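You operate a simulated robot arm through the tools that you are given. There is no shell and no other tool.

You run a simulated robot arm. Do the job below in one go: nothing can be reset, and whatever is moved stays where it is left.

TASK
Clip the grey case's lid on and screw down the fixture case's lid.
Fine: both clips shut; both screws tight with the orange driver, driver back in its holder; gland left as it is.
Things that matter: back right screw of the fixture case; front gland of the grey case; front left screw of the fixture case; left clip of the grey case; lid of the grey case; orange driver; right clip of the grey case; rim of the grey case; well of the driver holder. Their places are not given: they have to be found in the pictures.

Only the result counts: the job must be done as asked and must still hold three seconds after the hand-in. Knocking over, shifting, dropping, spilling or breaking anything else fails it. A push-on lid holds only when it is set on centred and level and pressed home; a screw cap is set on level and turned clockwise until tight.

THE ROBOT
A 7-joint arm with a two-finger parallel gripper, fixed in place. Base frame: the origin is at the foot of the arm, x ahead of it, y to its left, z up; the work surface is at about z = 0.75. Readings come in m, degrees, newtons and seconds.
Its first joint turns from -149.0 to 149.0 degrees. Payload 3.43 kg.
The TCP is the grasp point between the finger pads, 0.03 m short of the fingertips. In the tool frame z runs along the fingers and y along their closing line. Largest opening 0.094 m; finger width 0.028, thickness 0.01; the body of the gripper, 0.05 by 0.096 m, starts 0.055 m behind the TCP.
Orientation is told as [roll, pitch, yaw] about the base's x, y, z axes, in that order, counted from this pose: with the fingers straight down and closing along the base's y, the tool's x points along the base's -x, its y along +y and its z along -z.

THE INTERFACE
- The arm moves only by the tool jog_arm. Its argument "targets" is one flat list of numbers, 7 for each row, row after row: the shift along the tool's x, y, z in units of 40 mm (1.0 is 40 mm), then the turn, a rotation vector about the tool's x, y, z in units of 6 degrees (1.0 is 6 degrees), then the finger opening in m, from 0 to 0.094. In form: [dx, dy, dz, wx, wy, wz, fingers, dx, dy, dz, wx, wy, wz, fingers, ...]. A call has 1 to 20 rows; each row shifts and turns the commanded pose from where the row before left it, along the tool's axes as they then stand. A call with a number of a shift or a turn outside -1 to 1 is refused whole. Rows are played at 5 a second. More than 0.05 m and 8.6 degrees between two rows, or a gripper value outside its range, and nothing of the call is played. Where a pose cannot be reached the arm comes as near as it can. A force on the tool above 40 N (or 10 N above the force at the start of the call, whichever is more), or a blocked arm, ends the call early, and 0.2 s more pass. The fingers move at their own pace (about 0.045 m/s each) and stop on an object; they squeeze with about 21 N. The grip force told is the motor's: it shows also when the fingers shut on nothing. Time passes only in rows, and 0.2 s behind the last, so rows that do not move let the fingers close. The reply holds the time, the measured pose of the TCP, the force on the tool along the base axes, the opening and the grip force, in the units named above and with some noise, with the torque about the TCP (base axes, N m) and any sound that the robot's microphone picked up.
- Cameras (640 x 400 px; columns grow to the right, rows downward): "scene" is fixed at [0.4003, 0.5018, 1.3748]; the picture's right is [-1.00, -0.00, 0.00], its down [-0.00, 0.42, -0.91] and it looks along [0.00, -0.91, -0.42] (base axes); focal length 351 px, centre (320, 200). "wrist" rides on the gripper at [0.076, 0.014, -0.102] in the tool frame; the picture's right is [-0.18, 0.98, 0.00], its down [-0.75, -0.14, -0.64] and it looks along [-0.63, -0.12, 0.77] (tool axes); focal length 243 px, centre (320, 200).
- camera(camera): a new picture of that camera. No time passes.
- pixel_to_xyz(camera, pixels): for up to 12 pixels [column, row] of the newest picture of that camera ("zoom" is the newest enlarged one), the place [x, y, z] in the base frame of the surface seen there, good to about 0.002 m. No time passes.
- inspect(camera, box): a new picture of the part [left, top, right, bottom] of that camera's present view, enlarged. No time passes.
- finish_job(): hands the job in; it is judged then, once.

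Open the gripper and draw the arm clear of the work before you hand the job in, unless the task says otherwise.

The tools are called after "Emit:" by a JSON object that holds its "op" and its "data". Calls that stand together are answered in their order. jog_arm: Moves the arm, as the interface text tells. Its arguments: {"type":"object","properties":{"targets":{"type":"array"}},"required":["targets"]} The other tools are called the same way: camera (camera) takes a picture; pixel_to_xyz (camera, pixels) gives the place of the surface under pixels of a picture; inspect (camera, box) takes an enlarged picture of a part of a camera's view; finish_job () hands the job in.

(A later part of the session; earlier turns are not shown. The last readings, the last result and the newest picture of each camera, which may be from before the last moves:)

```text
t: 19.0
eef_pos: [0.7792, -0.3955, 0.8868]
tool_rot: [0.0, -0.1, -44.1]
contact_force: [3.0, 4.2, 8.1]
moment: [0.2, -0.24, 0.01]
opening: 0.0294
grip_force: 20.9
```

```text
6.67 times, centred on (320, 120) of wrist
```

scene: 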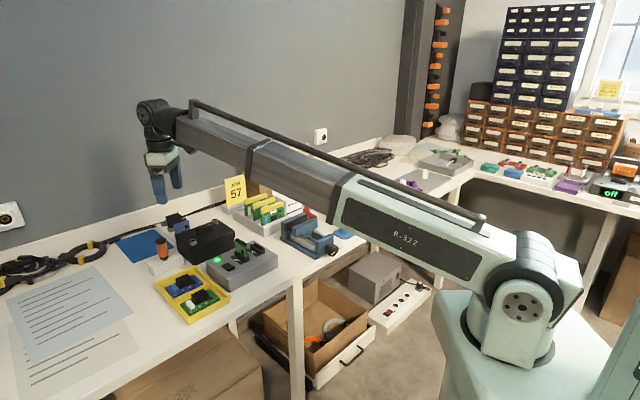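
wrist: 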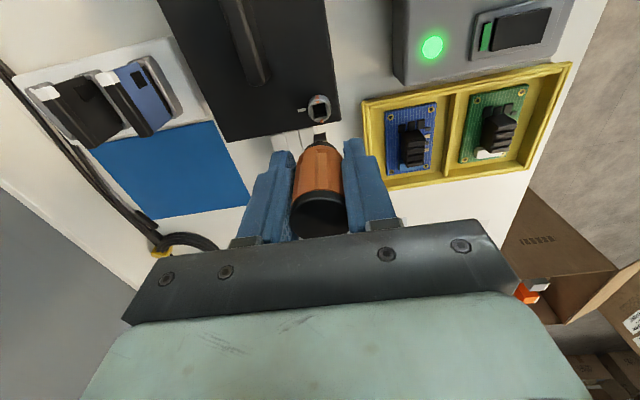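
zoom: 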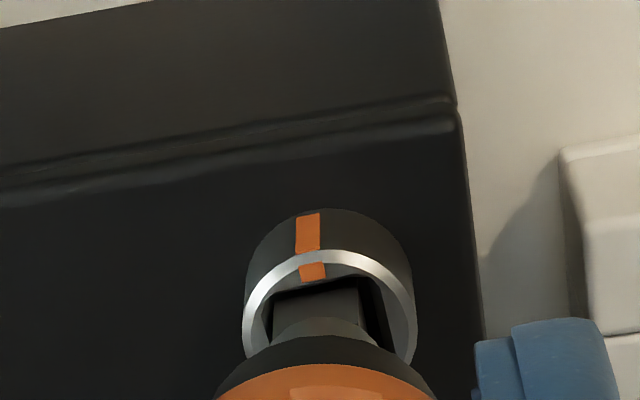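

About 88° turned with no stop torque yet. I keep turning in small steps, checking torque.

Emit:
{"op": "jog_arm", "data": {"targets": [0, 0.03, 0, 0, 0, 0.5, 0.01, 0, 0, 0, 0, 0, 0.5, 0.01, 0, 0, 0, 0, 0, 0.3, 0.01]}}

Emit:
{"op": "inspect", "data": {"camera": "wrist", "box": [290, 90, 350, 150]}}

Emit:
{"op": "inspect", "data": {"camera": "scene", "box": [180, 222, 220, 250]}}

```text
t: 19.8
eef_pos: [0.7799, -0.3945, 0.8851]
tool_rot: [0.0, 0.0, -51.9]
contact_force: [0.0, 0.2, 7.5]
moment: [-0.05, 0.07, -0.03]
opening: 0.0294
grip_force: 21.1
```

```text
6.67 times, centred on (320, 120) of wrist
```

zoom: 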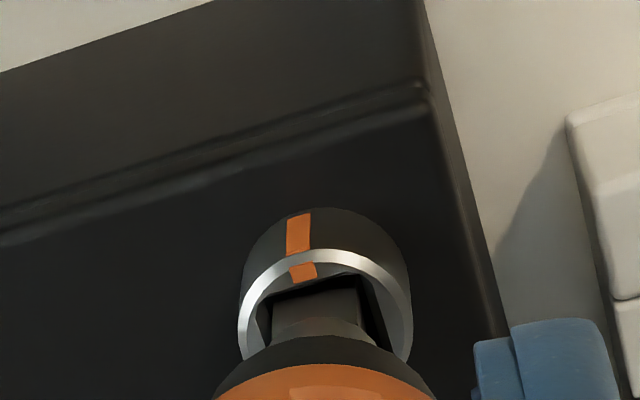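

```text
14.29 times, centred on (200, 236) of scene
```

zoom: 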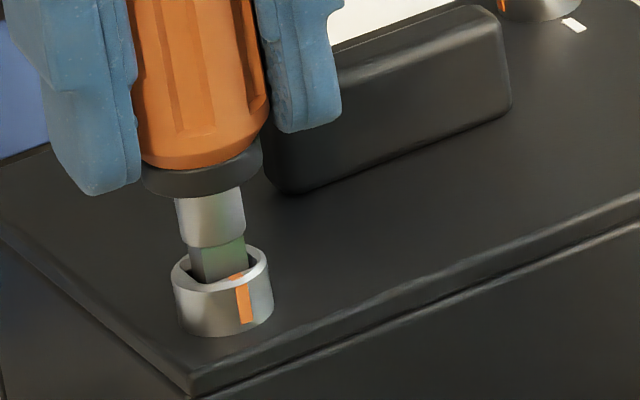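

The gripper turned 8° but the orange mark shifted a bit relative to it, so the screw may be reaching its stop. I turn a few degrees more and compare.

Emit:
{"op": "jog_arm", "data": {"targets": [0, 0, 0, 0, 0, 0.4, 0.01, 0, 0, 0, 0, 0, 0.4, 0.01, 0, 0, 0, 0, 0, 0.4, 0.01]}}

Emit:
{"op": "inspect", "data": {"camera": "wrist", "box": [290, 90, 350, 150]}}

Emit:
{"op": "inspect", "data": {"camera": "scene", "box": [180, 222, 220, 250]}}

```text
t: 20.6
eef_pos: [0.7807, -0.3934, 0.8854]
tool_rot: [0.1, 0.1, -59.1]
contact_force: [-0.4, 2.4, 6.9]
moment: [0.13, 0.05, 0.04]
opening: 0.0296
grip_force: 21.1
```

```text
6.67 times, centred on (320, 120) of wrist
```

zoom: 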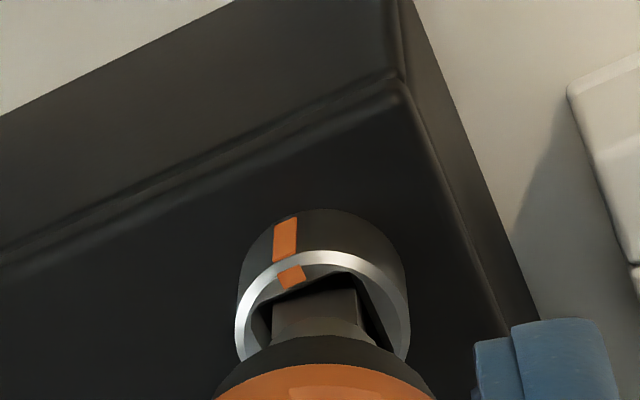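

```text
14.29 times, centred on (200, 236) of scene
```

zoom: 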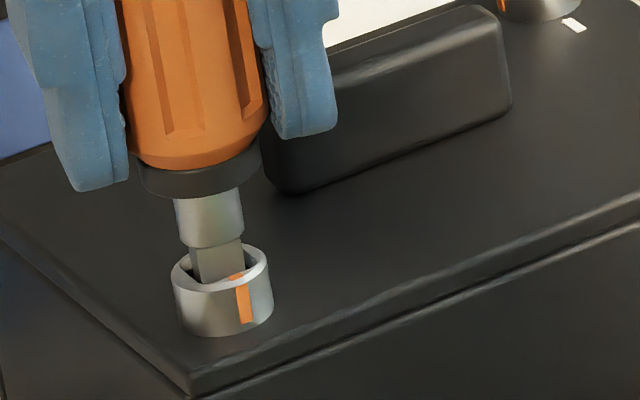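

The mark no longer moves (scene column ~243, in line with the white mark direction) while the bit rotates inside its slack; torque is still small. I turn further in small steps to take up the slack and feel the stop.

Emit:
{"op": "jog_arm", "data": {"targets": [0, 0, 0, 0, 0, 0.4, 0.01, 0, 0, 0, 0, 0, 0.4, 0.01, 0, 0, 0, 0, 0, 0.4, 0.01]}}

Emit:
{"op": "inspect", "data": {"camera": "wrist", "box": [290, 90, 350, 150]}}

Emit:
{"op": "inspect", "data": {"camera": "scene", "box": [180, 222, 220, 250]}}

```text
t: 21.4
eef_pos: [0.7811, -0.3949, 0.8859]
tool_rot: [0.0, 0.0, -66.3]
contact_force: [2.1, 2.7, 6.6]
moment: [0.12, -0.2, 0.19]
opening: 0.0293
grip_force: 20.8
```

```text
6.67 times, centred on (320, 120) of wrist
```

zoom: 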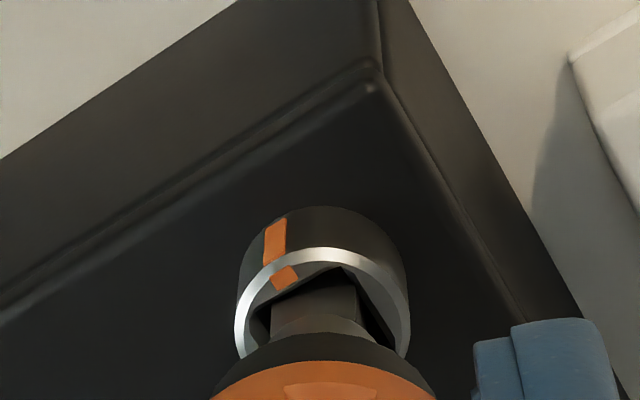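

```text
14.29 times, centred on (200, 236) of scene
```

zoom: 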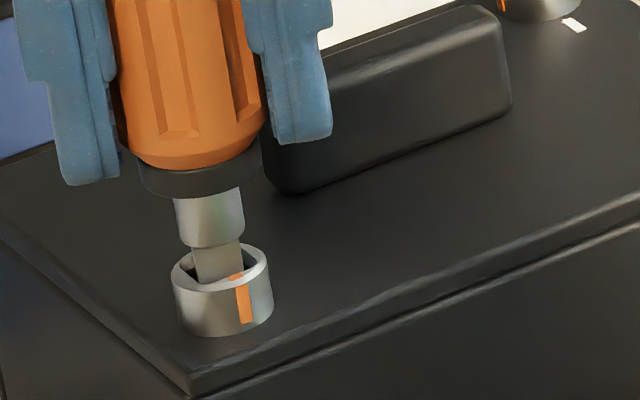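

Reaction torque has now risen to 0.19 N·m with the mark unmoved. I press a little further to see whether the screw gives.

Emit:
{"op": "jog_arm", "data": {"targets": [0, 0, 0, 0, 0, 0.3, 0.01, 0, 0, 0, 0, 0, 0.3, 0.01, 0, 0, 0, 0, 0, 0, 0.01]}}

Emit:
{"op": "inspect", "data": {"camera": "wrist", "box": [290, 90, 350, 150]}}

Emit:
{"op": "inspect", "data": {"camera": "scene", "box": [180, 222, 220, 250]}}

```text
t: 22.2
eef_pos: [0.7805, -0.3948, 0.8845]
tool_rot: [-0.1, 0.0, -69.9]
contact_force: [4.3, 1.9, 2.8]
moment: [0.06, -0.25, 0.19]
opening: 0.0294
grip_force: 21.0
```

```text
6.67 times, centred on (320, 120) of wrist
```

zoom: 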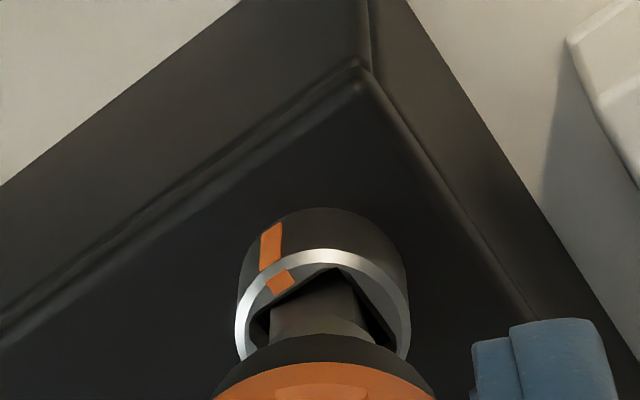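

```text
14.29 times, centred on (200, 236) of scene
```

zoom: 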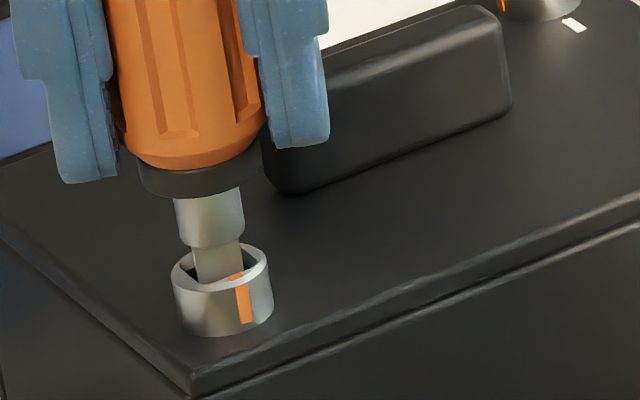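

Torque stays at 0.19 N·m, the screw stays put in line with its white mark: it is at its stop. I lift straight out without turning back.

Emit:
{"op": "jog_arm", "data": {"targets": [0, 0, -0.1, 0, 0, 0, 0.01, 0, 0, -0.2, 0, 0, 0, 0.01, 0, 0, -0.4, 0, 0, 0, 0.01, 0, 0, -0.4, 0, 0, 0, 0.01, 0, 0, 0, 0, 0, 0, 0.01]}}

Emit:
{"op": "inspect", "data": {"camera": "wrist", "box": [270, 70, 370, 150]}}

Emit:
{"op": "inspect", "data": {"camera": "scene", "box": [180, 212, 230, 250]}}

```text
t: 23.4
eef_pos: [0.7792, -0.3955, 0.9308]
tool_rot: [0.0, 0.0, -69.7]
contact_force: [-0.3, 0.8, -0.7]
moment: [0.01, 0.02, -0.03]
opening: 0.0291
grip_force: 21.0
```

```text
5.00 times, centred on (320, 110) of wrist
```

zoom: 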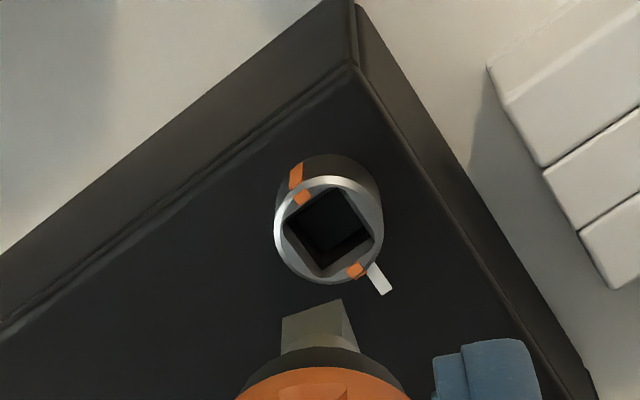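

```text
10.53 times, centred on (205, 231) of scene
```

zoom: 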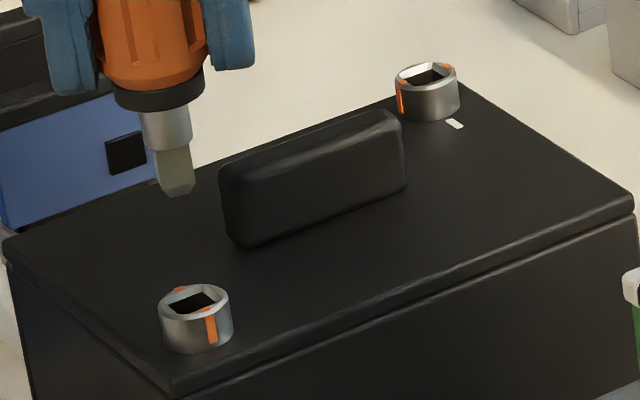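

The front left screw's orange mark now lines up with its white mark. The bit slipped ~8° in the fingers, so I turn the gripper back counterclockwise ~106° in the air to about yaw 36°, giving the bit ~45° for the back right screw.

Emit:
{"op": "jog_arm", "data": {"targets": [0, 0, 0, 0, 0, -0.98, 0.01, 0, 0, 0, 0, 0, -0.98, 0.01, 0, 0, 0, 0, 0, -0.98, 0.01, 0, 0, 0, 0, 0, -0.98, 0.01, 0, 0, 0, 0, 0, -0.98, 0.01, 0, 0, 0, 0, 0, -0.98, 0.01, 0, 0, 0, 0, 0, -0.98, 0.01, 0, 0, 0, 0, 0, -0.98, 0.01, 0, 0, 0, 0, 0, -0.98, 0.01, 0, 0, 0, 0, 0, -0.98, 0.01, 0, 0, 0, 0, 0, -0.98, 0.01, 0, 0, 0, 0, 0, -0.98, 0.01, 0, 0, 0, 0, 0, -0.98, 0.01, 0, 0, 0, 0, 0, -0.98, 0.01, 0, 0, 0, 0, 0, -0.98, 0.01, 0, 0, 0, 0, 0, -0.98, 0.01, 0, 0, 0, 0, 0, -0.98, 0.01, 0, 0, 0, 0, 0, -0.98, 0.01, 0, 0, 0, 0, 0, 0, 0.01]}}

Emit:
{"op": "camera", "data": {"camera": "wrist"}}

```text
t: 27.4
eef_pos: [0.7812, -0.3939, 0.9291]
tool_rot: [0.1, 0.0, 36.1]
contact_force: [0.2, -0.5, -1.2]
moment: [0.0, -0.01, -0.03]
opening: 0.0289
grip_force: 20.9
```

```text
taken
```

wrist: 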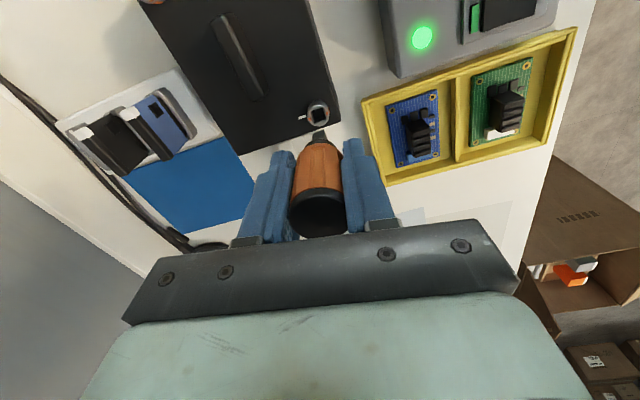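

Now I carry the driver across to the back right screw, stopping just short of it to measure.

Emit:
{"op": "jog_arm", "data": {"targets": [0.6, -0.6, 0, 0, 0, 0, 0.01, 0.6, -0.6, 0, 0, 0, 0, 0.01, 0.6, -0.6, 0, 0, 0, 0, 0.01, 0.56, -0.53, 0, 0, 0, 0, 0.01, 0, 0, 0, 0, 0, 0, 0.01]}}

Emit:
{"op": "camera", "data": {"camera": "wrist"}}

Emit:
{"op": "inspect", "data": {"camera": "wrist", "box": [290, 80, 350, 140]}}

```text
t: 28.6
eef_pos: [0.7589, -0.5235, 0.9289]
tool_rot: [0.1, 0.0, 36.0]
contact_force: [-0.3, -0.4, 0.0]
moment: [-0.05, -0.03, 0.02]
opening: 0.0289
grip_force: 20.8
```

```text
taken
```

wrist: 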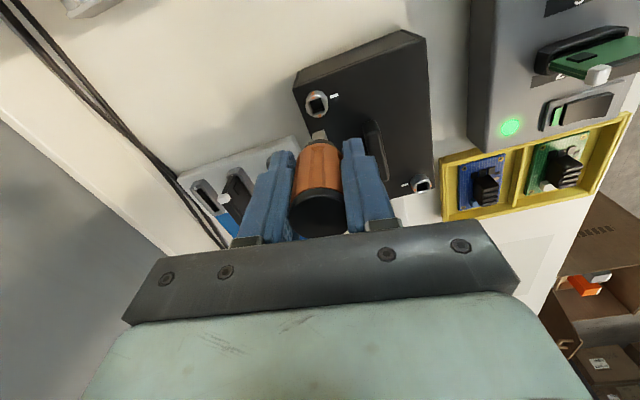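

```text
6.67 times, centred on (320, 110) of wrist
```

zoom: 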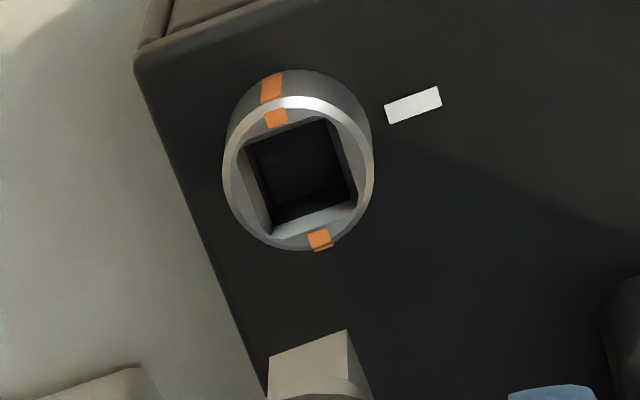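

Bit edge and socket edge are parallel (both about -18° in the picture). I measure the rim of this head and the bit tip.

Emit:
{"op": "pixel_to_xyz", "data": {"camera": "zoom", "pixels": [[228, 180], [369, 172], [280, 105], [318, 241], [276, 118], [320, 236], [240, 205], [358, 140], [307, 345], [310, 360], [300, 160], [310, 222]]}}

```text
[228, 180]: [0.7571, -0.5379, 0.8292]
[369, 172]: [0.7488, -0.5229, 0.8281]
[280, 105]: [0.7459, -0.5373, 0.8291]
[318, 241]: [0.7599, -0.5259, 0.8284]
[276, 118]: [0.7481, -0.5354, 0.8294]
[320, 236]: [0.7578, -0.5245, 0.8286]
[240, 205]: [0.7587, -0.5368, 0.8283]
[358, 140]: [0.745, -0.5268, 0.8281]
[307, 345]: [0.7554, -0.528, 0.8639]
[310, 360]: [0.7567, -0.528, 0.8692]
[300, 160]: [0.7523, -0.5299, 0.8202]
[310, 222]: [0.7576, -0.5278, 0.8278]
```

Screw centre is about (0.7527,-0.531). I shift +8.5 mm tool x, -0.5 mm tool y and lower 27 mm, then check.

Emit:
{"op": "jog_arm", "data": {"targets": [0.21, -0.012, 0, 0, 0, 0, 0.01, 0, 0, 0.4, 0, 0, 0, 0.01, 0, 0, 0.27, 0, 0, 0, 0.01, 0, 0, 0, 0, 0, 0, 0.01]}}

Emit:
{"op": "inspect", "data": {"camera": "wrist", "box": [290, 90, 350, 150]}}

Emit:
{"op": "inspect", "data": {"camera": "scene", "box": [195, 200, 235, 228]}}

```text
t: 29.6
eef_pos: [0.7528, -0.5305, 0.9032]
tool_rot: [0.0, -0.1, 36.0]
contact_force: [-0.3, 0.5, -0.6]
moment: [-0.02, -0.01, 0.01]
opening: 0.0286
grip_force: 20.5
```

```text
6.67 times, centred on (320, 120) of wrist
```

zoom: 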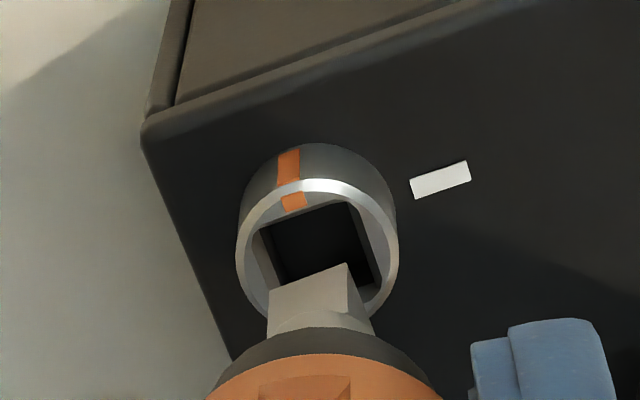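

```text
14.29 times, centred on (215, 214) of scene
```

zoom: 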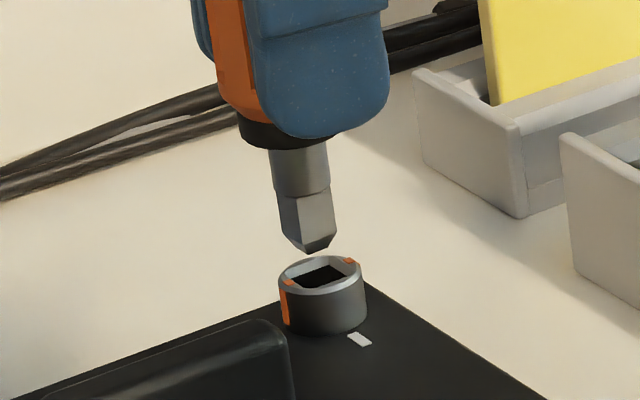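

The bit is ~1 mm left of the socket centre in the wrist view; I nudge +1 mm tool y and lower 12 mm.

Emit:
{"op": "jog_arm", "data": {"targets": [0, 0.028, 0, 0, 0, 0, 0.01, 0, 0, 0.1, 0, 0, 0, 0.01, 0, 0, 0.05, 0, 0, 0, 0.01, 0, 0, 0.05, 0, 0, 0, 0.01, 0, 0, 0.05, 0, 0, 0, 0.01, 0, 0, 0.05, 0, 0, 0, 0.01]}}

Emit:
{"op": "inspect", "data": {"camera": "wrist", "box": [290, 90, 350, 150]}}

Emit:
{"op": "inspect", "data": {"camera": "scene", "box": [195, 200, 235, 228]}}

```text
t: 31.0
eef_pos: [0.7516, -0.5309, 0.891]
tool_rot: [0.0, 0.1, 36.1]
contact_force: [1.7, -3.6, 6.1]
moment: [-0.22, -0.1, -0.05]
opening: 0.029
grip_force: 21.1
```

```text
6.67 times, centred on (320, 120) of wrist
```

zoom: 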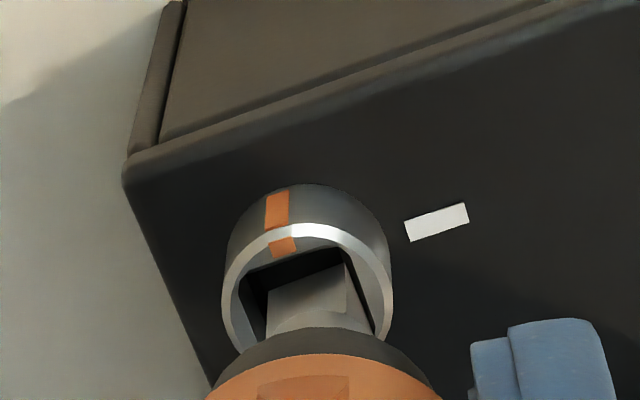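

```text
14.29 times, centred on (215, 214) of scene
```

zoom: 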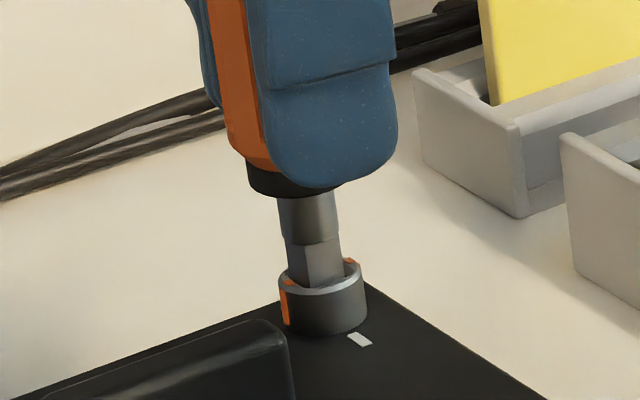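

The bit presses on the right wall (tool -y force ~4 N), so I shift back ~1 mm and lower further in 1 mm steps.

Emit:
{"op": "jog_arm", "data": {"targets": [0, -0.025, 0, 0, 0, 0, 0.01, 0, 0, 0, 0, 0, 0, 0.01]}}

Emit:
{"op": "inspect", "data": {"camera": "wrist", "box": [290, 90, 350, 150]}}

```text
t: 31.6
eef_pos: [0.7521, -0.5308, 0.8913]
tool_rot: [0.0, 0.1, 36.0]
contact_force: [-0.8, -1.7, 2.8]
moment: [-0.13, 0.05, -0.02]
opening: 0.0291
grip_force: 21.6
```

```text
6.67 times, centred on (320, 120) of wrist
```

zoom: 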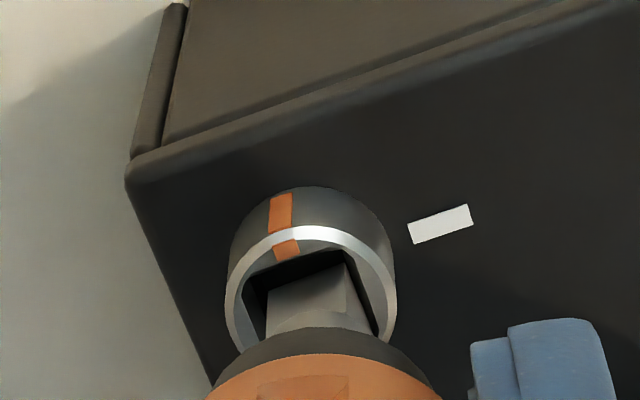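

Load is nearly gone. I nudge +0.7 mm tool x, -0.4 mm tool y and lower 5 mm more.

Emit:
{"op": "jog_arm", "data": {"targets": [0.018, -0.01, 0, 0, 0, 0, 0.01, 0, 0, 0.03, 0, 0, 0, 0.01, 0, 0, 0.03, 0, 0, 0, 0.01, 0, 0, 0.03, 0, 0, 0, 0.01, 0, 0, 0.03, 0, 0, 0, 0.01]}}

Emit:
{"op": "inspect", "data": {"camera": "scene", "box": [195, 200, 235, 228]}}

```text
t: 32.8
eef_pos: [0.7514, -0.5313, 0.8864]
tool_rot: [-0.1, 0.0, 36.1]
contact_force: [0.9, 0.9, 13.3]
moment: [0.04, -0.11, -0.05]
opening: 0.0287
grip_force: 21.1
```

```text
14.29 times, centred on (215, 214) of scene
```

zoom: 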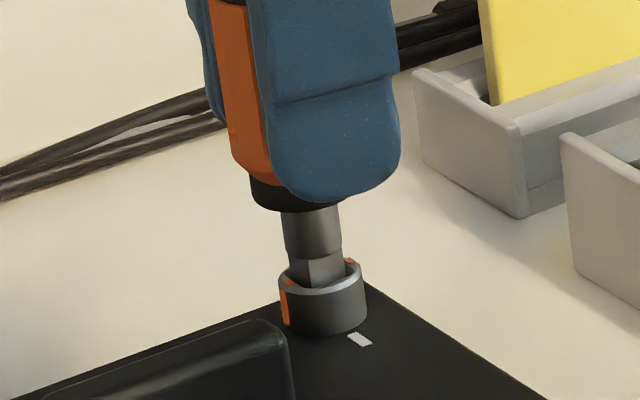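

Seated on the socket floor with 13 N and almost no side load. I turn 60° clockwise.

Emit:
{"op": "jog_arm", "data": {"targets": [0, 0, 0, 0, 0, 1, 0.01, 0, 0, 0, 0, 0, 1, 0.01, 0, 0, 0, 0, 0, 1, 0.01, 0, 0, 0, 0, 0, 1, 0.01, 0, 0, 0, 0, 0, 1, 0.01]}}

Emit:
{"op": "inspect", "data": {"camera": "wrist", "box": [290, 90, 350, 150]}}

Emit:
{"op": "inspect", "data": {"camera": "scene", "box": [195, 200, 235, 228]}}

```text
t: 34.0
eef_pos: [0.7515, -0.5306, 0.8866]
tool_rot: [0.1, 0.0, 5.9]
contact_force: [-1.5, 1.3, 16.6]
moment: [0.17, 0.02, 0.02]
opening: 0.0288
grip_force: 20.9
```

```text
6.67 times, centred on (320, 120) of wrist
```

zoom: 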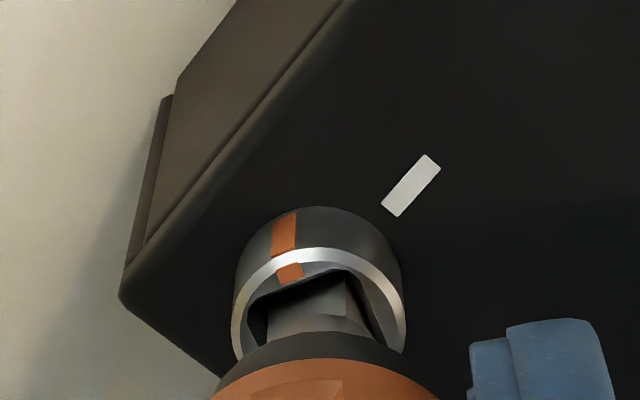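

```text
14.29 times, centred on (215, 214) of scene
```

zoom: 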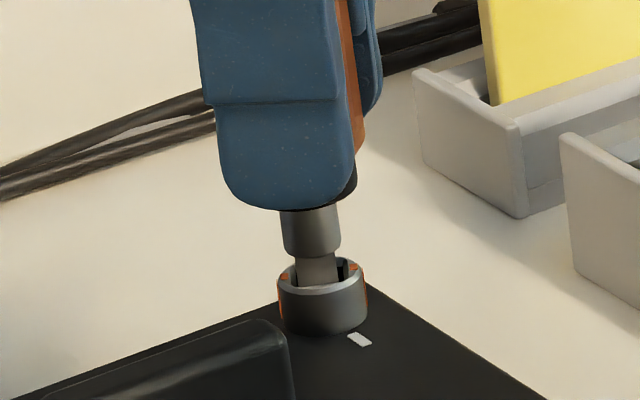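

The screw follows. I turn another 57°.

Emit:
{"op": "jog_arm", "data": {"targets": [0, 0, 0, 0, 0, 1, 0.01, 0, 0, 0, 0, 0, 1, 0.01, 0, 0, 0, 0, 0, 1, 0.01, 0, 0, 0, 0, 0, 1, 0.01, 0, 0, 0, 0, 0, 1, 0.01, 0, 0, 0, 0, 0, 1, 0.01, 0, 0, 0, 0, 0, 1, 0.01, 0, 0, 0, 0, 0, 1, 0.01, 0, 0, 0, 0, 0, 1, 0.01, 0, 0, 0, 0, 0, 0.5, 0.01]}}

Emit:
{"op": "inspect", "data": {"camera": "wrist", "box": [290, 90, 350, 150]}}

Emit:
{"op": "inspect", "data": {"camera": "scene", "box": [195, 200, 235, 228]}}

```text
t: 36.2
eef_pos: [0.7516, -0.5313, 0.8868]
tool_rot: [0.0, -0.1, -51.1]
contact_force: [1.0, 2.8, 14.5]
moment: [0.1, -0.12, 0.01]
opening: 0.0286
grip_force: 21.1
```

```text
6.67 times, centred on (320, 120) of wrist
```

zoom: 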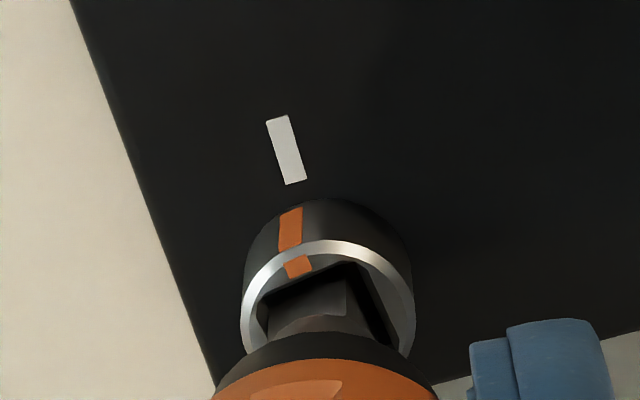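

```text
14.29 times, centred on (215, 214) of scene
```

zoom: 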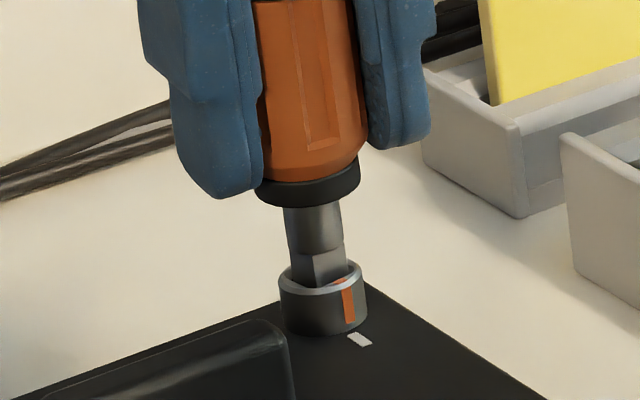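

Orange and white marks are almost in line (wrist (293,240) and (287,150)). I continue through the slack until the torque shows the stop.

Emit:
{"op": "jog_arm", "data": {"targets": [0, 0, 0, 0, 0, 0.5, 0.01, 0, 0, 0, 0, 0, 0.5, 0.01, 0, 0, 0, 0, 0, 0.5, 0.01, 0, 0, 0, 0, 0, 0.5, 0.01]}}

Emit:
{"op": "inspect", "data": {"camera": "wrist", "box": [290, 90, 350, 150]}}

Emit:
{"op": "inspect", "data": {"camera": "scene", "box": [195, 200, 235, 228]}}

```text
t: 37.2
eef_pos: [0.7517, -0.5303, 0.8854]
tool_rot: [0.0, 0.0, -63.0]
contact_force: [3.1, 2.5, 13.5]
moment: [0.16, -0.15, 0.04]
opening: 0.0285
grip_force: 20.7
```

```text
6.67 times, centred on (320, 120) of wrist
```

zoom: 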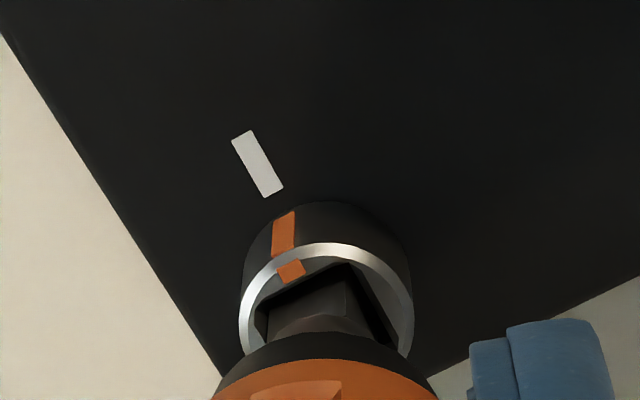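

```text
14.29 times, centred on (215, 214) of scene
```

zoom: 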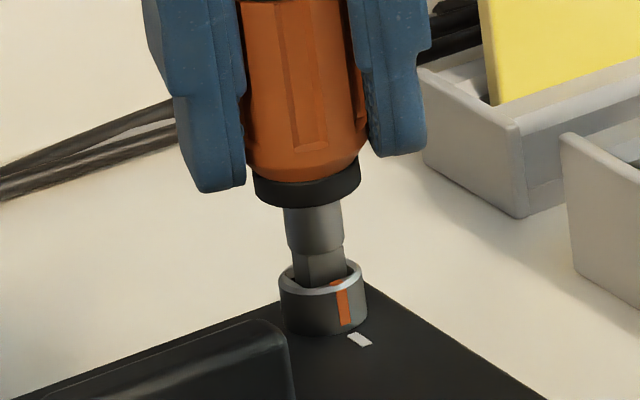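

The mark moved slightly (348→344 in the scene) while the gripper turned 12°. I keep turning until torque builds.

Emit:
{"op": "jog_arm", "data": {"targets": [0, 0, 0, 0, 0, 0.4, 0.01, 0, 0, 0, 0, 0, 0.4, 0.01, 0, 0, 0, 0, 0, 0.4, 0.01, 0, 0, 0, 0, 0, 0.3, 0.01]}}

Emit:
{"op": "inspect", "data": {"camera": "wrist", "box": [290, 90, 350, 150]}}

Emit:
{"op": "inspect", "data": {"camera": "scene", "box": [195, 200, 235, 228]}}

```text
t: 38.2
eef_pos: [0.7534, -0.5287, 0.8873]
tool_rot: [0.0, 0.0, -72.0]
contact_force: [5.4, 6.3, 12.1]
moment: [0.36, -0.37, 0.05]
opening: 0.0286
grip_force: 20.8
```

```text
6.67 times, centred on (320, 120) of wrist
```

zoom: 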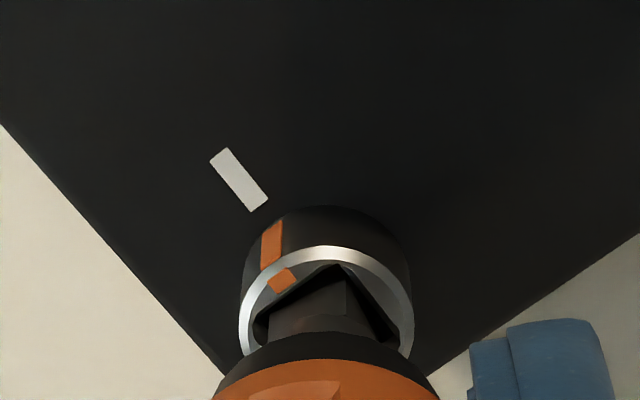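

```text
14.29 times, centred on (215, 214) of scene
```

zoom: 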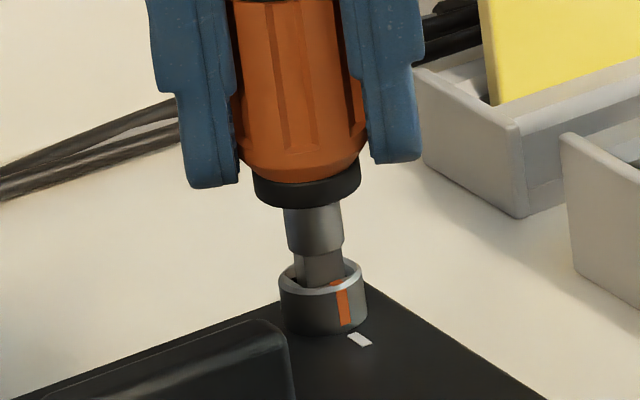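

The mark has stopped moving at 344. I relieve the side load by ~1.3 mm and turn a little more to confirm the stop torque.

Emit:
{"op": "jog_arm", "data": {"targets": [0.02, 0.03, 0, 0, 0, 0, 0.01, 0, 0, 0, 0, 0, 0.4, 0.01, 0, 0, 0, 0, 0, 0.4, 0.01, 0, 0, 0, 0, 0, 0, 0.01]}}

Emit:
{"op": "inspect", "data": {"camera": "scene", "box": [195, 200, 235, 228]}}

```text
t: 39.2
eef_pos: [0.7542, -0.5296, 0.8863]
tool_rot: [0.1, -0.1, -77.0]
contact_force: [-1.3, 2.9, 11.8]
moment: [0.1, 0.03, 0.1]
opening: 0.0285
grip_force: 21.2
```

```text
14.29 times, centred on (215, 214) of scene
```

zoom: 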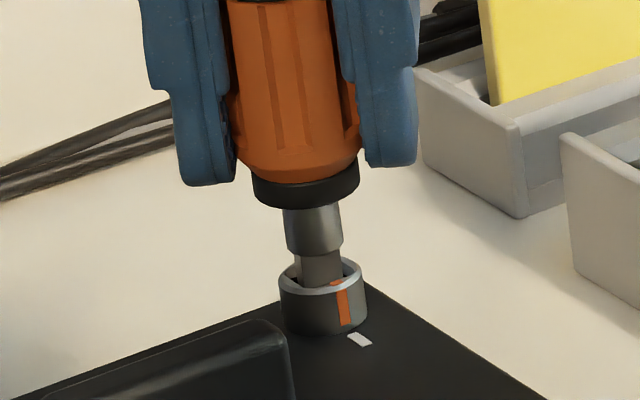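

Torque 0.10 and rising, mark still. A few more degrees to match the first screw's stop torque.

Emit:
{"op": "jog_arm", "data": {"targets": [0, 0, 0, 0, 0, 0.4, 0.01, 0, 0, 0, 0, 0, 0.4, 0.01, 0, 0, 0, 0, 0, 0, 0.01]}}

Emit:
{"op": "inspect", "data": {"camera": "scene", "box": [195, 200, 235, 228]}}

Emit:
{"op": "inspect", "data": {"camera": "wrist", "box": [290, 90, 350, 150]}}

```text
t: 40.0
eef_pos: [0.7521, -0.5283, 0.886]
tool_rot: [-0.1, 0.0, -81.6]
contact_force: [-3.8, 2.4, 3.4]
moment: [0.08, 0.22, 0.21]
opening: 0.0287
grip_force: 21.6
```

```text
14.29 times, centred on (215, 214) of scene
```

zoom: 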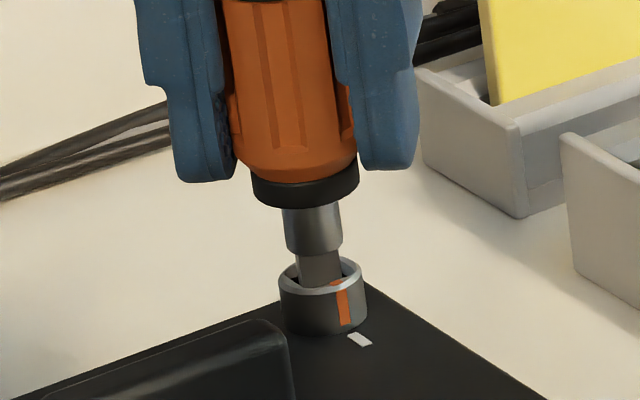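

```text
6.67 times, centred on (320, 120) of wrist
```

zoom: 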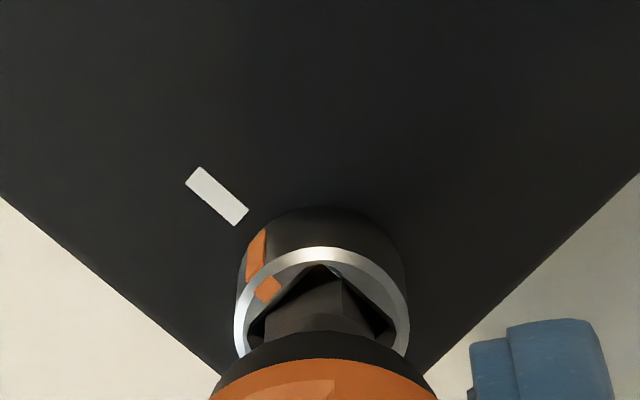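

Stop torque 0.21 N·m reached with the mark in line with the white one. I lift straight out and check.

Emit:
{"op": "jog_arm", "data": {"targets": [0, 0, -0.1, 0, 0, 0, 0.01, 0, 0, -0.2, 0, 0, 0, 0.01, 0, 0, -0.4, 0, 0, 0, 0.01, 0, 0, -0.5, 0, 0, 0, 0.01, 0, 0, 0, 0, 0, 0, 0.01]}}

Emit:
{"op": "inspect", "data": {"camera": "wrist", "box": [270, 70, 370, 150]}}

Emit:
{"op": "inspect", "data": {"camera": "scene", "box": [180, 205, 230, 250]}}

```text
t: 41.2
eef_pos: [0.753, -0.5293, 0.9348]
tool_rot: [0.0, 0.1, -81.6]
contact_force: [0.2, 0.1, -0.6]
moment: [0.01, -0.02, 0.05]
opening: 0.0288
grip_force: 21.3
```

```text
5.00 times, centred on (320, 110) of wrist
```

zoom: 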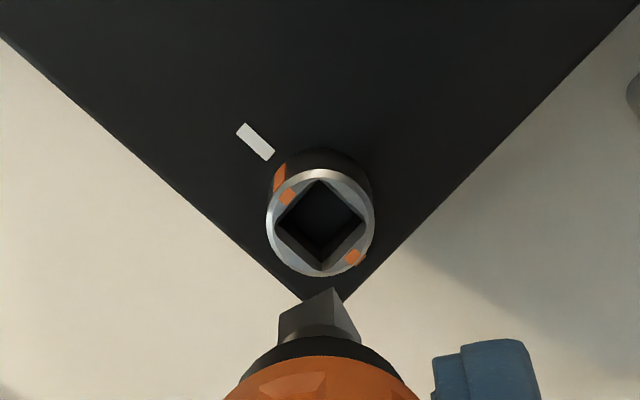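

```text
8.89 times, centred on (205, 228) of scene
```

zoom: 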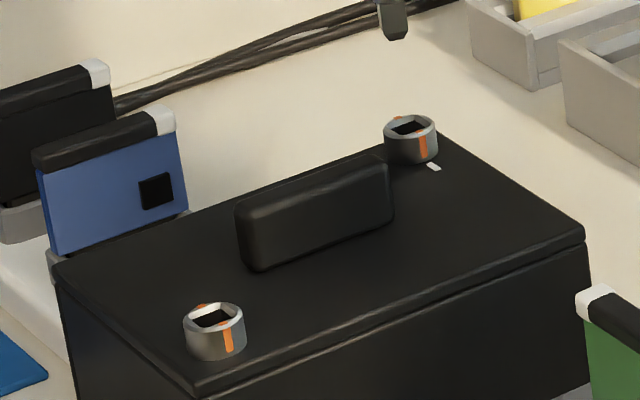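

Both screws now read aligned with their white marks. The bit has slipped ~14° in the grip, so I raise 30 mm and turn the gripper counterclockwise to about yaw 30° to square the bit with the holder's well.

Emit:
{"op": "jog_arm", "data": {"targets": [0, 0, -0.75, 0, 0, -0.979, 0.01, 0, 0, 0, 0, 0, -0.979, 0.01, 0, 0, 0, 0, 0, -0.979, 0.01, 0, 0, 0, 0, 0, -0.979, 0.01, 0, 0, 0, 0, 0, -0.979, 0.01, 0, 0, 0, 0, 0, -0.979, 0.01, 0, 0, 0, 0, 0, -0.979, 0.01, 0, 0, 0, 0, 0, -0.979, 0.01, 0, 0, 0, 0, 0, -0.979, 0.01, 0, 0, 0, 0, 0, -0.979, 0.01, 0, 0, 0, 0, 0, -0.979, 0.01, 0, 0, 0, 0, 0, -0.979, 0.01, 0, 0, 0, 0, 0, -0.979, 0.01, 0, 0, 0, 0, 0, -0.979, 0.01, 0, 0, 0, 0, 0, -0.979, 0.01, 0, 0, 0, 0, 0, -0.979, 0.01, 0, 0, 0, 0, 0, -0.979, 0.01, 0, 0, 0, 0, 0, -0.979, 0.01, 0, 0, 0, 0, 0, -0.979, 0.01]}}

Emit:
{"op": "jog_arm", "data": {"targets": [-0.72, 0.35, 0, 0, 0, 0, 0.01, -0.72, 0.35, 0, 0, 0, 0, 0.01, -0.72, 0.35, 0, 0, 0, 0, 0.01, -0.72, 0.35, 0, 0, 0, 0, 0.01, -0.72, 0.35, 0, 0, 0, 0, 0.01, -0.5, 0.35, 0, 0, 0, 0, 0.01, 0, 0, 0.75, 0, 0, 0, 0.01, 0, 0, 0, 0, 0, 0, 0.01]}}

Emit:
{"op": "camera", "data": {"camera": "wrist"}}

Emit:
{"op": "inspect", "data": {"camera": "wrist", "box": [270, 60, 370, 150]}}

```text
t: 45.2
eef_pos: [0.7527, -0.5303, 0.964]
tool_rot: [0.0, 0.0, 30.0]
contact_force: [-0.3, 0.0, -0.8]
moment: [-0.02, -0.02, -0.02]
opening: 0.029
grip_force: 21.3
```

```text
t: 47.0
eef_pos: [0.8522, -0.3754, 0.9322]
tool_rot: [-0.1, 0.0, 29.9]
contact_force: [1.2, -0.9, 0.1]
moment: [0.0, -0.02, -0.01]
opening: 0.0287
grip_force: 20.8
```

```text
taken
```

wrist: 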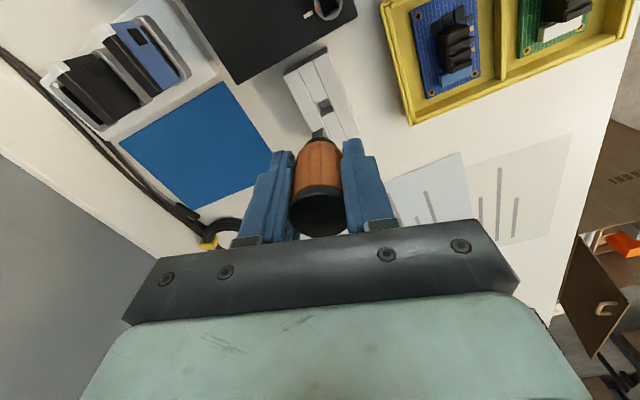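

```text
4.44 times, centred on (320, 105) of wrist
```

zoom: 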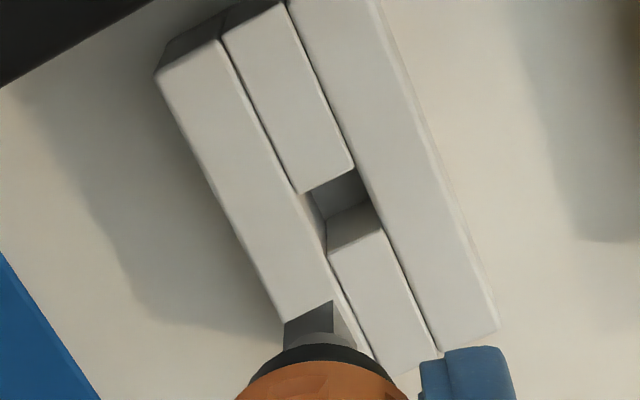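

Bit edge (-24°) and well edges (-25°) are parallel. I measure the well's opening corners.

Emit:
{"op": "inspect", "data": {"camera": "wrist", "box": [300, 85, 350, 145]}}

```text
6.67 times, centred on (325, 115) of wrist
```

zoom: 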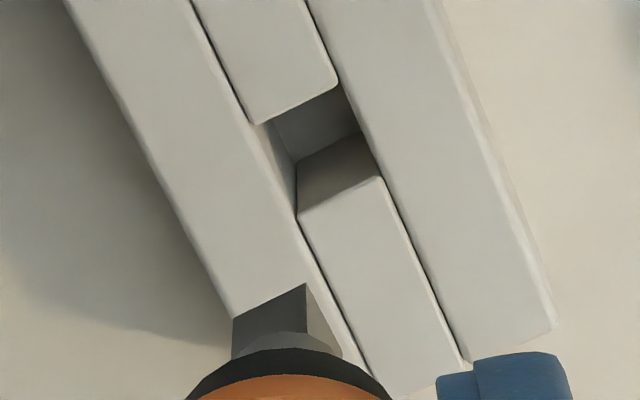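

Measuring points on the block tops around the opening (corners about (255,122),(338,82),(381,175),(299,216)).

Emit:
{"op": "pixel_to_xyz", "data": {"camera": "zoom", "pixels": [[253, 117], [333, 80], [386, 180], [303, 222], [270, 172], [365, 125], [295, 97], [342, 202], [270, 310], [318, 149]]}}

```text
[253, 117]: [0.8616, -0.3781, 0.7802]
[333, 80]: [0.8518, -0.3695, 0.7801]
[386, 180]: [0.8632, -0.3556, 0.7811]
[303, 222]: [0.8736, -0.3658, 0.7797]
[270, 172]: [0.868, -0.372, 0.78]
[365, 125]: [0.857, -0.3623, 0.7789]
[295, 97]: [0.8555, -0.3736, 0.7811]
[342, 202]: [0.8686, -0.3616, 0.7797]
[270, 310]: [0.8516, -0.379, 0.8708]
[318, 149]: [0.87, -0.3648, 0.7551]
```

The opening is about 13×18 mm, centred near (0.8624,-0.3673). I shift over it and lower until the tip is ~8 mm above the holder top, then check.

Emit:
{"op": "jog_arm", "data": {"targets": [-0.27, 0.0375, 0, 0, 0, 0, 0.01, 0, 0, 0.8, 0, 0, 0, 0.01, 0, 0, 0.8, 0, 0, 0, 0.01, 0, 0, 0.25, 0, 0, 0, 0.01, 0, 0, 0, 0, 0, 0, 0.01]}}

Emit:
{"op": "inspect", "data": {"camera": "wrist", "box": [290, 90, 350, 150]}}

Emit:
{"op": "inspect", "data": {"camera": "scene", "box": [145, 230, 195, 280]}}

```text
t: 48.2
eef_pos: [0.8631, -0.3702, 0.8594]
tool_rot: [0.0, -0.1, 29.9]
contact_force: [0.1, -0.6, -0.5]
moment: [-0.01, -0.03, 0.02]
opening: 0.0284
grip_force: 21.2
```

```text
6.67 times, centred on (320, 120) of wrist
```

zoom: 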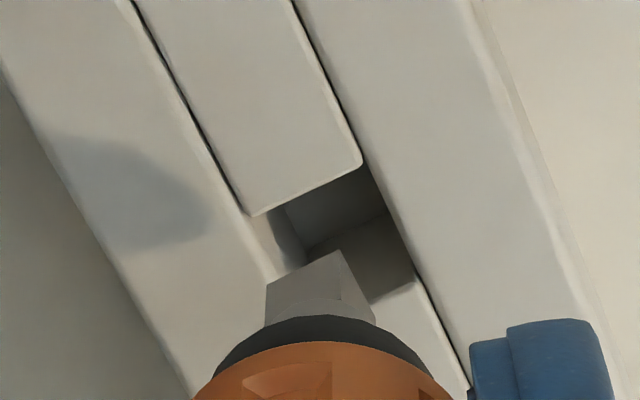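

```text
8.00 times, centred on (170, 255) of scene
```

zoom: 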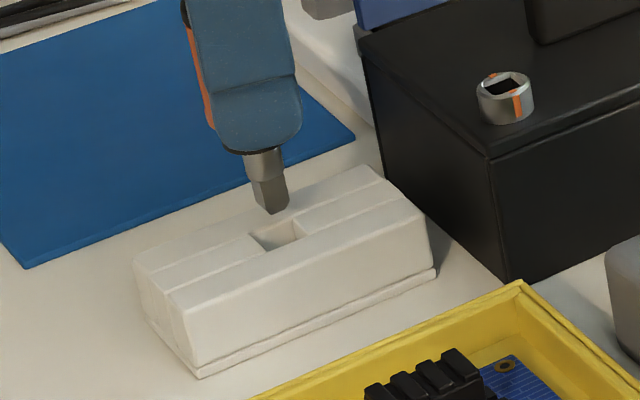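

The bit lines up within ~1.3 mm of the opening centre. I nudge +1.2 mm tool y and lower 14 mm gently.

Emit:
{"op": "jog_arm", "data": {"targets": [0, 0.03, 0, 0, 0, 0, 0.01, 0, 0, 0.15, 0, 0, 0, 0.01, 0, 0, 0.1, 0, 0, 0, 0.01, 0, 0, 0.1, 0, 0, 0, 0.01, 0, 0, 0, 0, 0, 0, 0.01]}}

Emit:
{"op": "inspect", "data": {"camera": "wrist", "box": [290, 90, 350, 150]}}

Emit:
{"op": "inspect", "data": {"camera": "scene", "box": [145, 230, 195, 280]}}

```text
t: 49.4
eef_pos: [0.8601, -0.3687, 0.8447]
tool_rot: [0.0, 0.1, 29.9]
contact_force: [0.1, 0.0, -1.1]
moment: [-0.03, 0.02, 0.01]
opening: 0.0287
grip_force: 21.5
```

```text
6.67 times, centred on (320, 120) of wrist
```

zoom: 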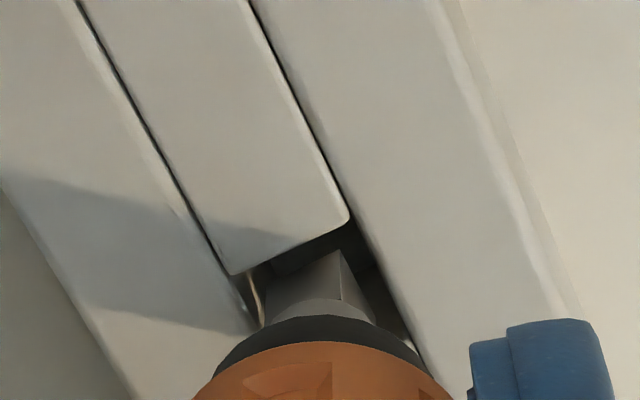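

```text
8.00 times, centred on (170, 255) of scene
```

zoom: 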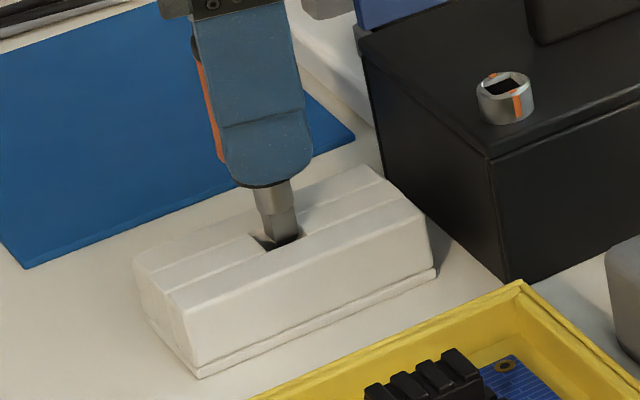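

The bit is in the well with no contact. I lower it the remaining ~20 mm, the last part in 1 mm steps.

Emit:
{"op": "jog_arm", "data": {"targets": [0, 0, 0.1, 0, 0, 0, 0.01, 0, 0, 0.1, 0, 0, 0, 0.01, 0, 0, 0.1, 0, 0, 0, 0.01, 0, 0, 0.1, 0, 0, 0, 0.01, 0, 0, 0.05, 0, 0, 0, 0.01, 0, 0, 0.025, 0, 0, 0, 0.01, 0, 0, 0.025, 0, 0, 0, 0.01]}}

Emit:
{"op": "inspect", "data": {"camera": "scene", "box": [145, 230, 195, 280]}}

Emit:
{"op": "camera", "data": {"camera": "wrist"}}

```text
t: 51.0
eef_pos: [0.8606, -0.3678, 0.8257]
tool_rot: [0.0, 0.1, 30.0]
contact_force: [0.2, 0.5, -0.6]
moment: [-0.01, 0.02, 0.0]
opening: 0.0285
grip_force: 20.9
```

```text
8.00 times, centred on (170, 255) of scene
```

zoom: 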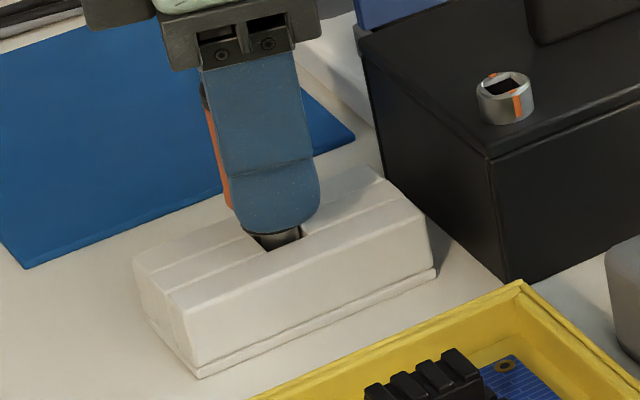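

```text
taken
```

wrist: 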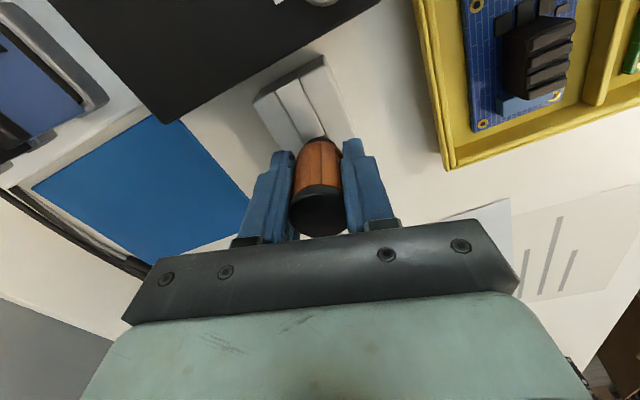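

Still no contact at z=0.8257; I lower a few more 1 mm steps to meet the well's floor.

Emit:
{"op": "jog_arm", "data": {"targets": [0, 0, 0.025, 0, 0, 0, 0.01, 0, 0, 0.025, 0, 0, 0, 0.01, 0, 0, 0.025, 0, 0, 0, 0.01, 0, 0, 0, 0, 0, 0, 0.01]}}

```text
t: 52.0
eef_pos: [0.8614, -0.3676, 0.8246]
tool_rot: [-0.1, -0.1, 29.9]
contact_force: [2.5, -0.3, 18.3]
moment: [-0.03, -0.23, 0.05]
opening: 0.029
grip_force: 21.1
```

Seated on the floor (18 N). I ease off 1.5 mm, open the fingers and lift straight up.

Emit:
{"op": "jog_arm", "data": {"targets": [0, 0, -0.04, 0, 0, 0, 0.01, 0, 0, 0, 0, 0, 0, 0.035, 0, 0, 0, 0, 0, 0, 0.05, 0, 0, 0, 0, 0, 0, 0.06, 0, 0, 0, 0, 0, 0, 0.06]}}

Emit:
{"op": "camera", "data": {"camera": "wrist"}}

Emit:
{"op": "inspect", "data": {"camera": "scene", "box": [145, 230, 195, 280]}}

```text
t: 53.2
eef_pos: [0.8615, -0.3675, 0.825]
tool_rot: [-0.1, 0.0, 29.9]
contact_force: [0.1, 0.7, -0.6]
moment: [0.01, -0.05, 0.0]
opening: 0.06
grip_force: 0.1
```

```text
taken
```

wrist: 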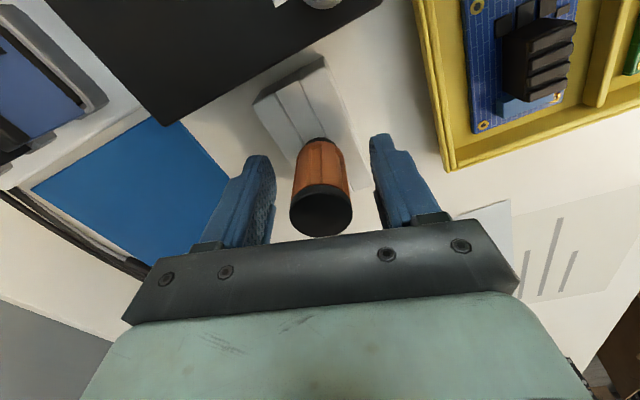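

```text
8.00 times, centred on (170, 255) of scene
```

zoom: 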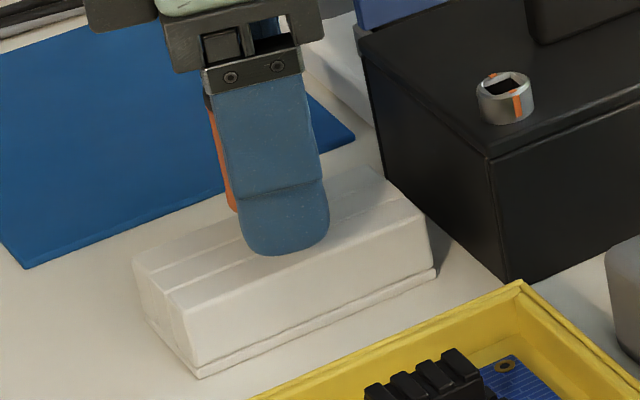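

The driver stands free in its well. I lift clear and verify.

Emit:
{"op": "jog_arm", "data": {"targets": [0, 0, -0.3, 0, 0, 0, 0.06, 0, 0, -0.6, 0, 0, 0, 0.06, 0, 0, -1, 0, 0, 0, 0.08, 0, 0, -1, 0, 0, 0, 0.094, 0, 0, -1, 0, 0, 0, 0.094, 0, 0, -1, 0, 0, 0, 0.094]}}

Emit:
{"op": "inspect", "data": {"camera": "scene", "box": [145, 205, 245, 285]}}

Emit:
{"op": "camera", "data": {"camera": "wrist"}}

```text
t: 54.6
eef_pos: [0.8629, -0.3674, 1.0201]
tool_rot: [-0.1, 0.0, 29.9]
contact_force: [0.1, -0.3, -0.2]
moment: [-0.01, -0.01, -0.01]
opening: 0.094
grip_force: 0.1
```

```text
5.00 times, centred on (195, 245) of scene
```

zoom: 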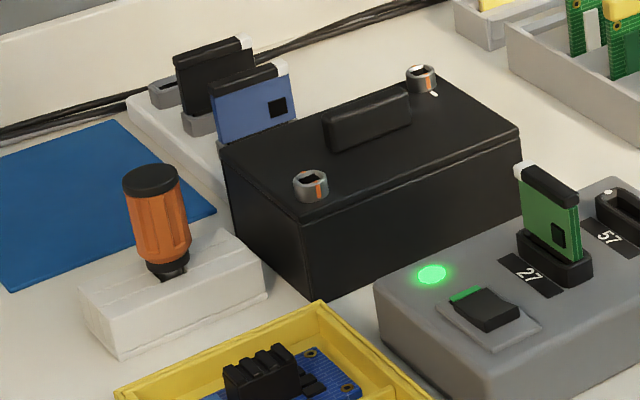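

```text
taken
```

wrist: 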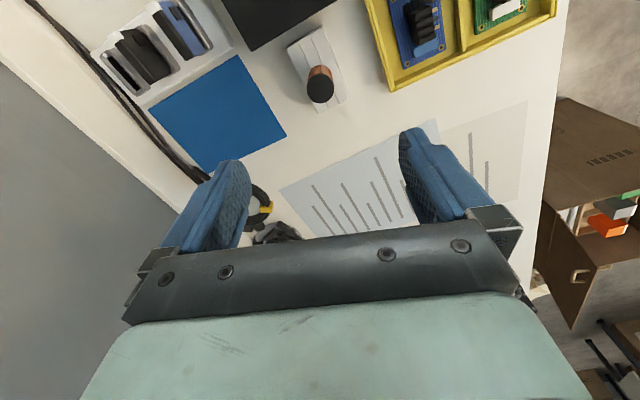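

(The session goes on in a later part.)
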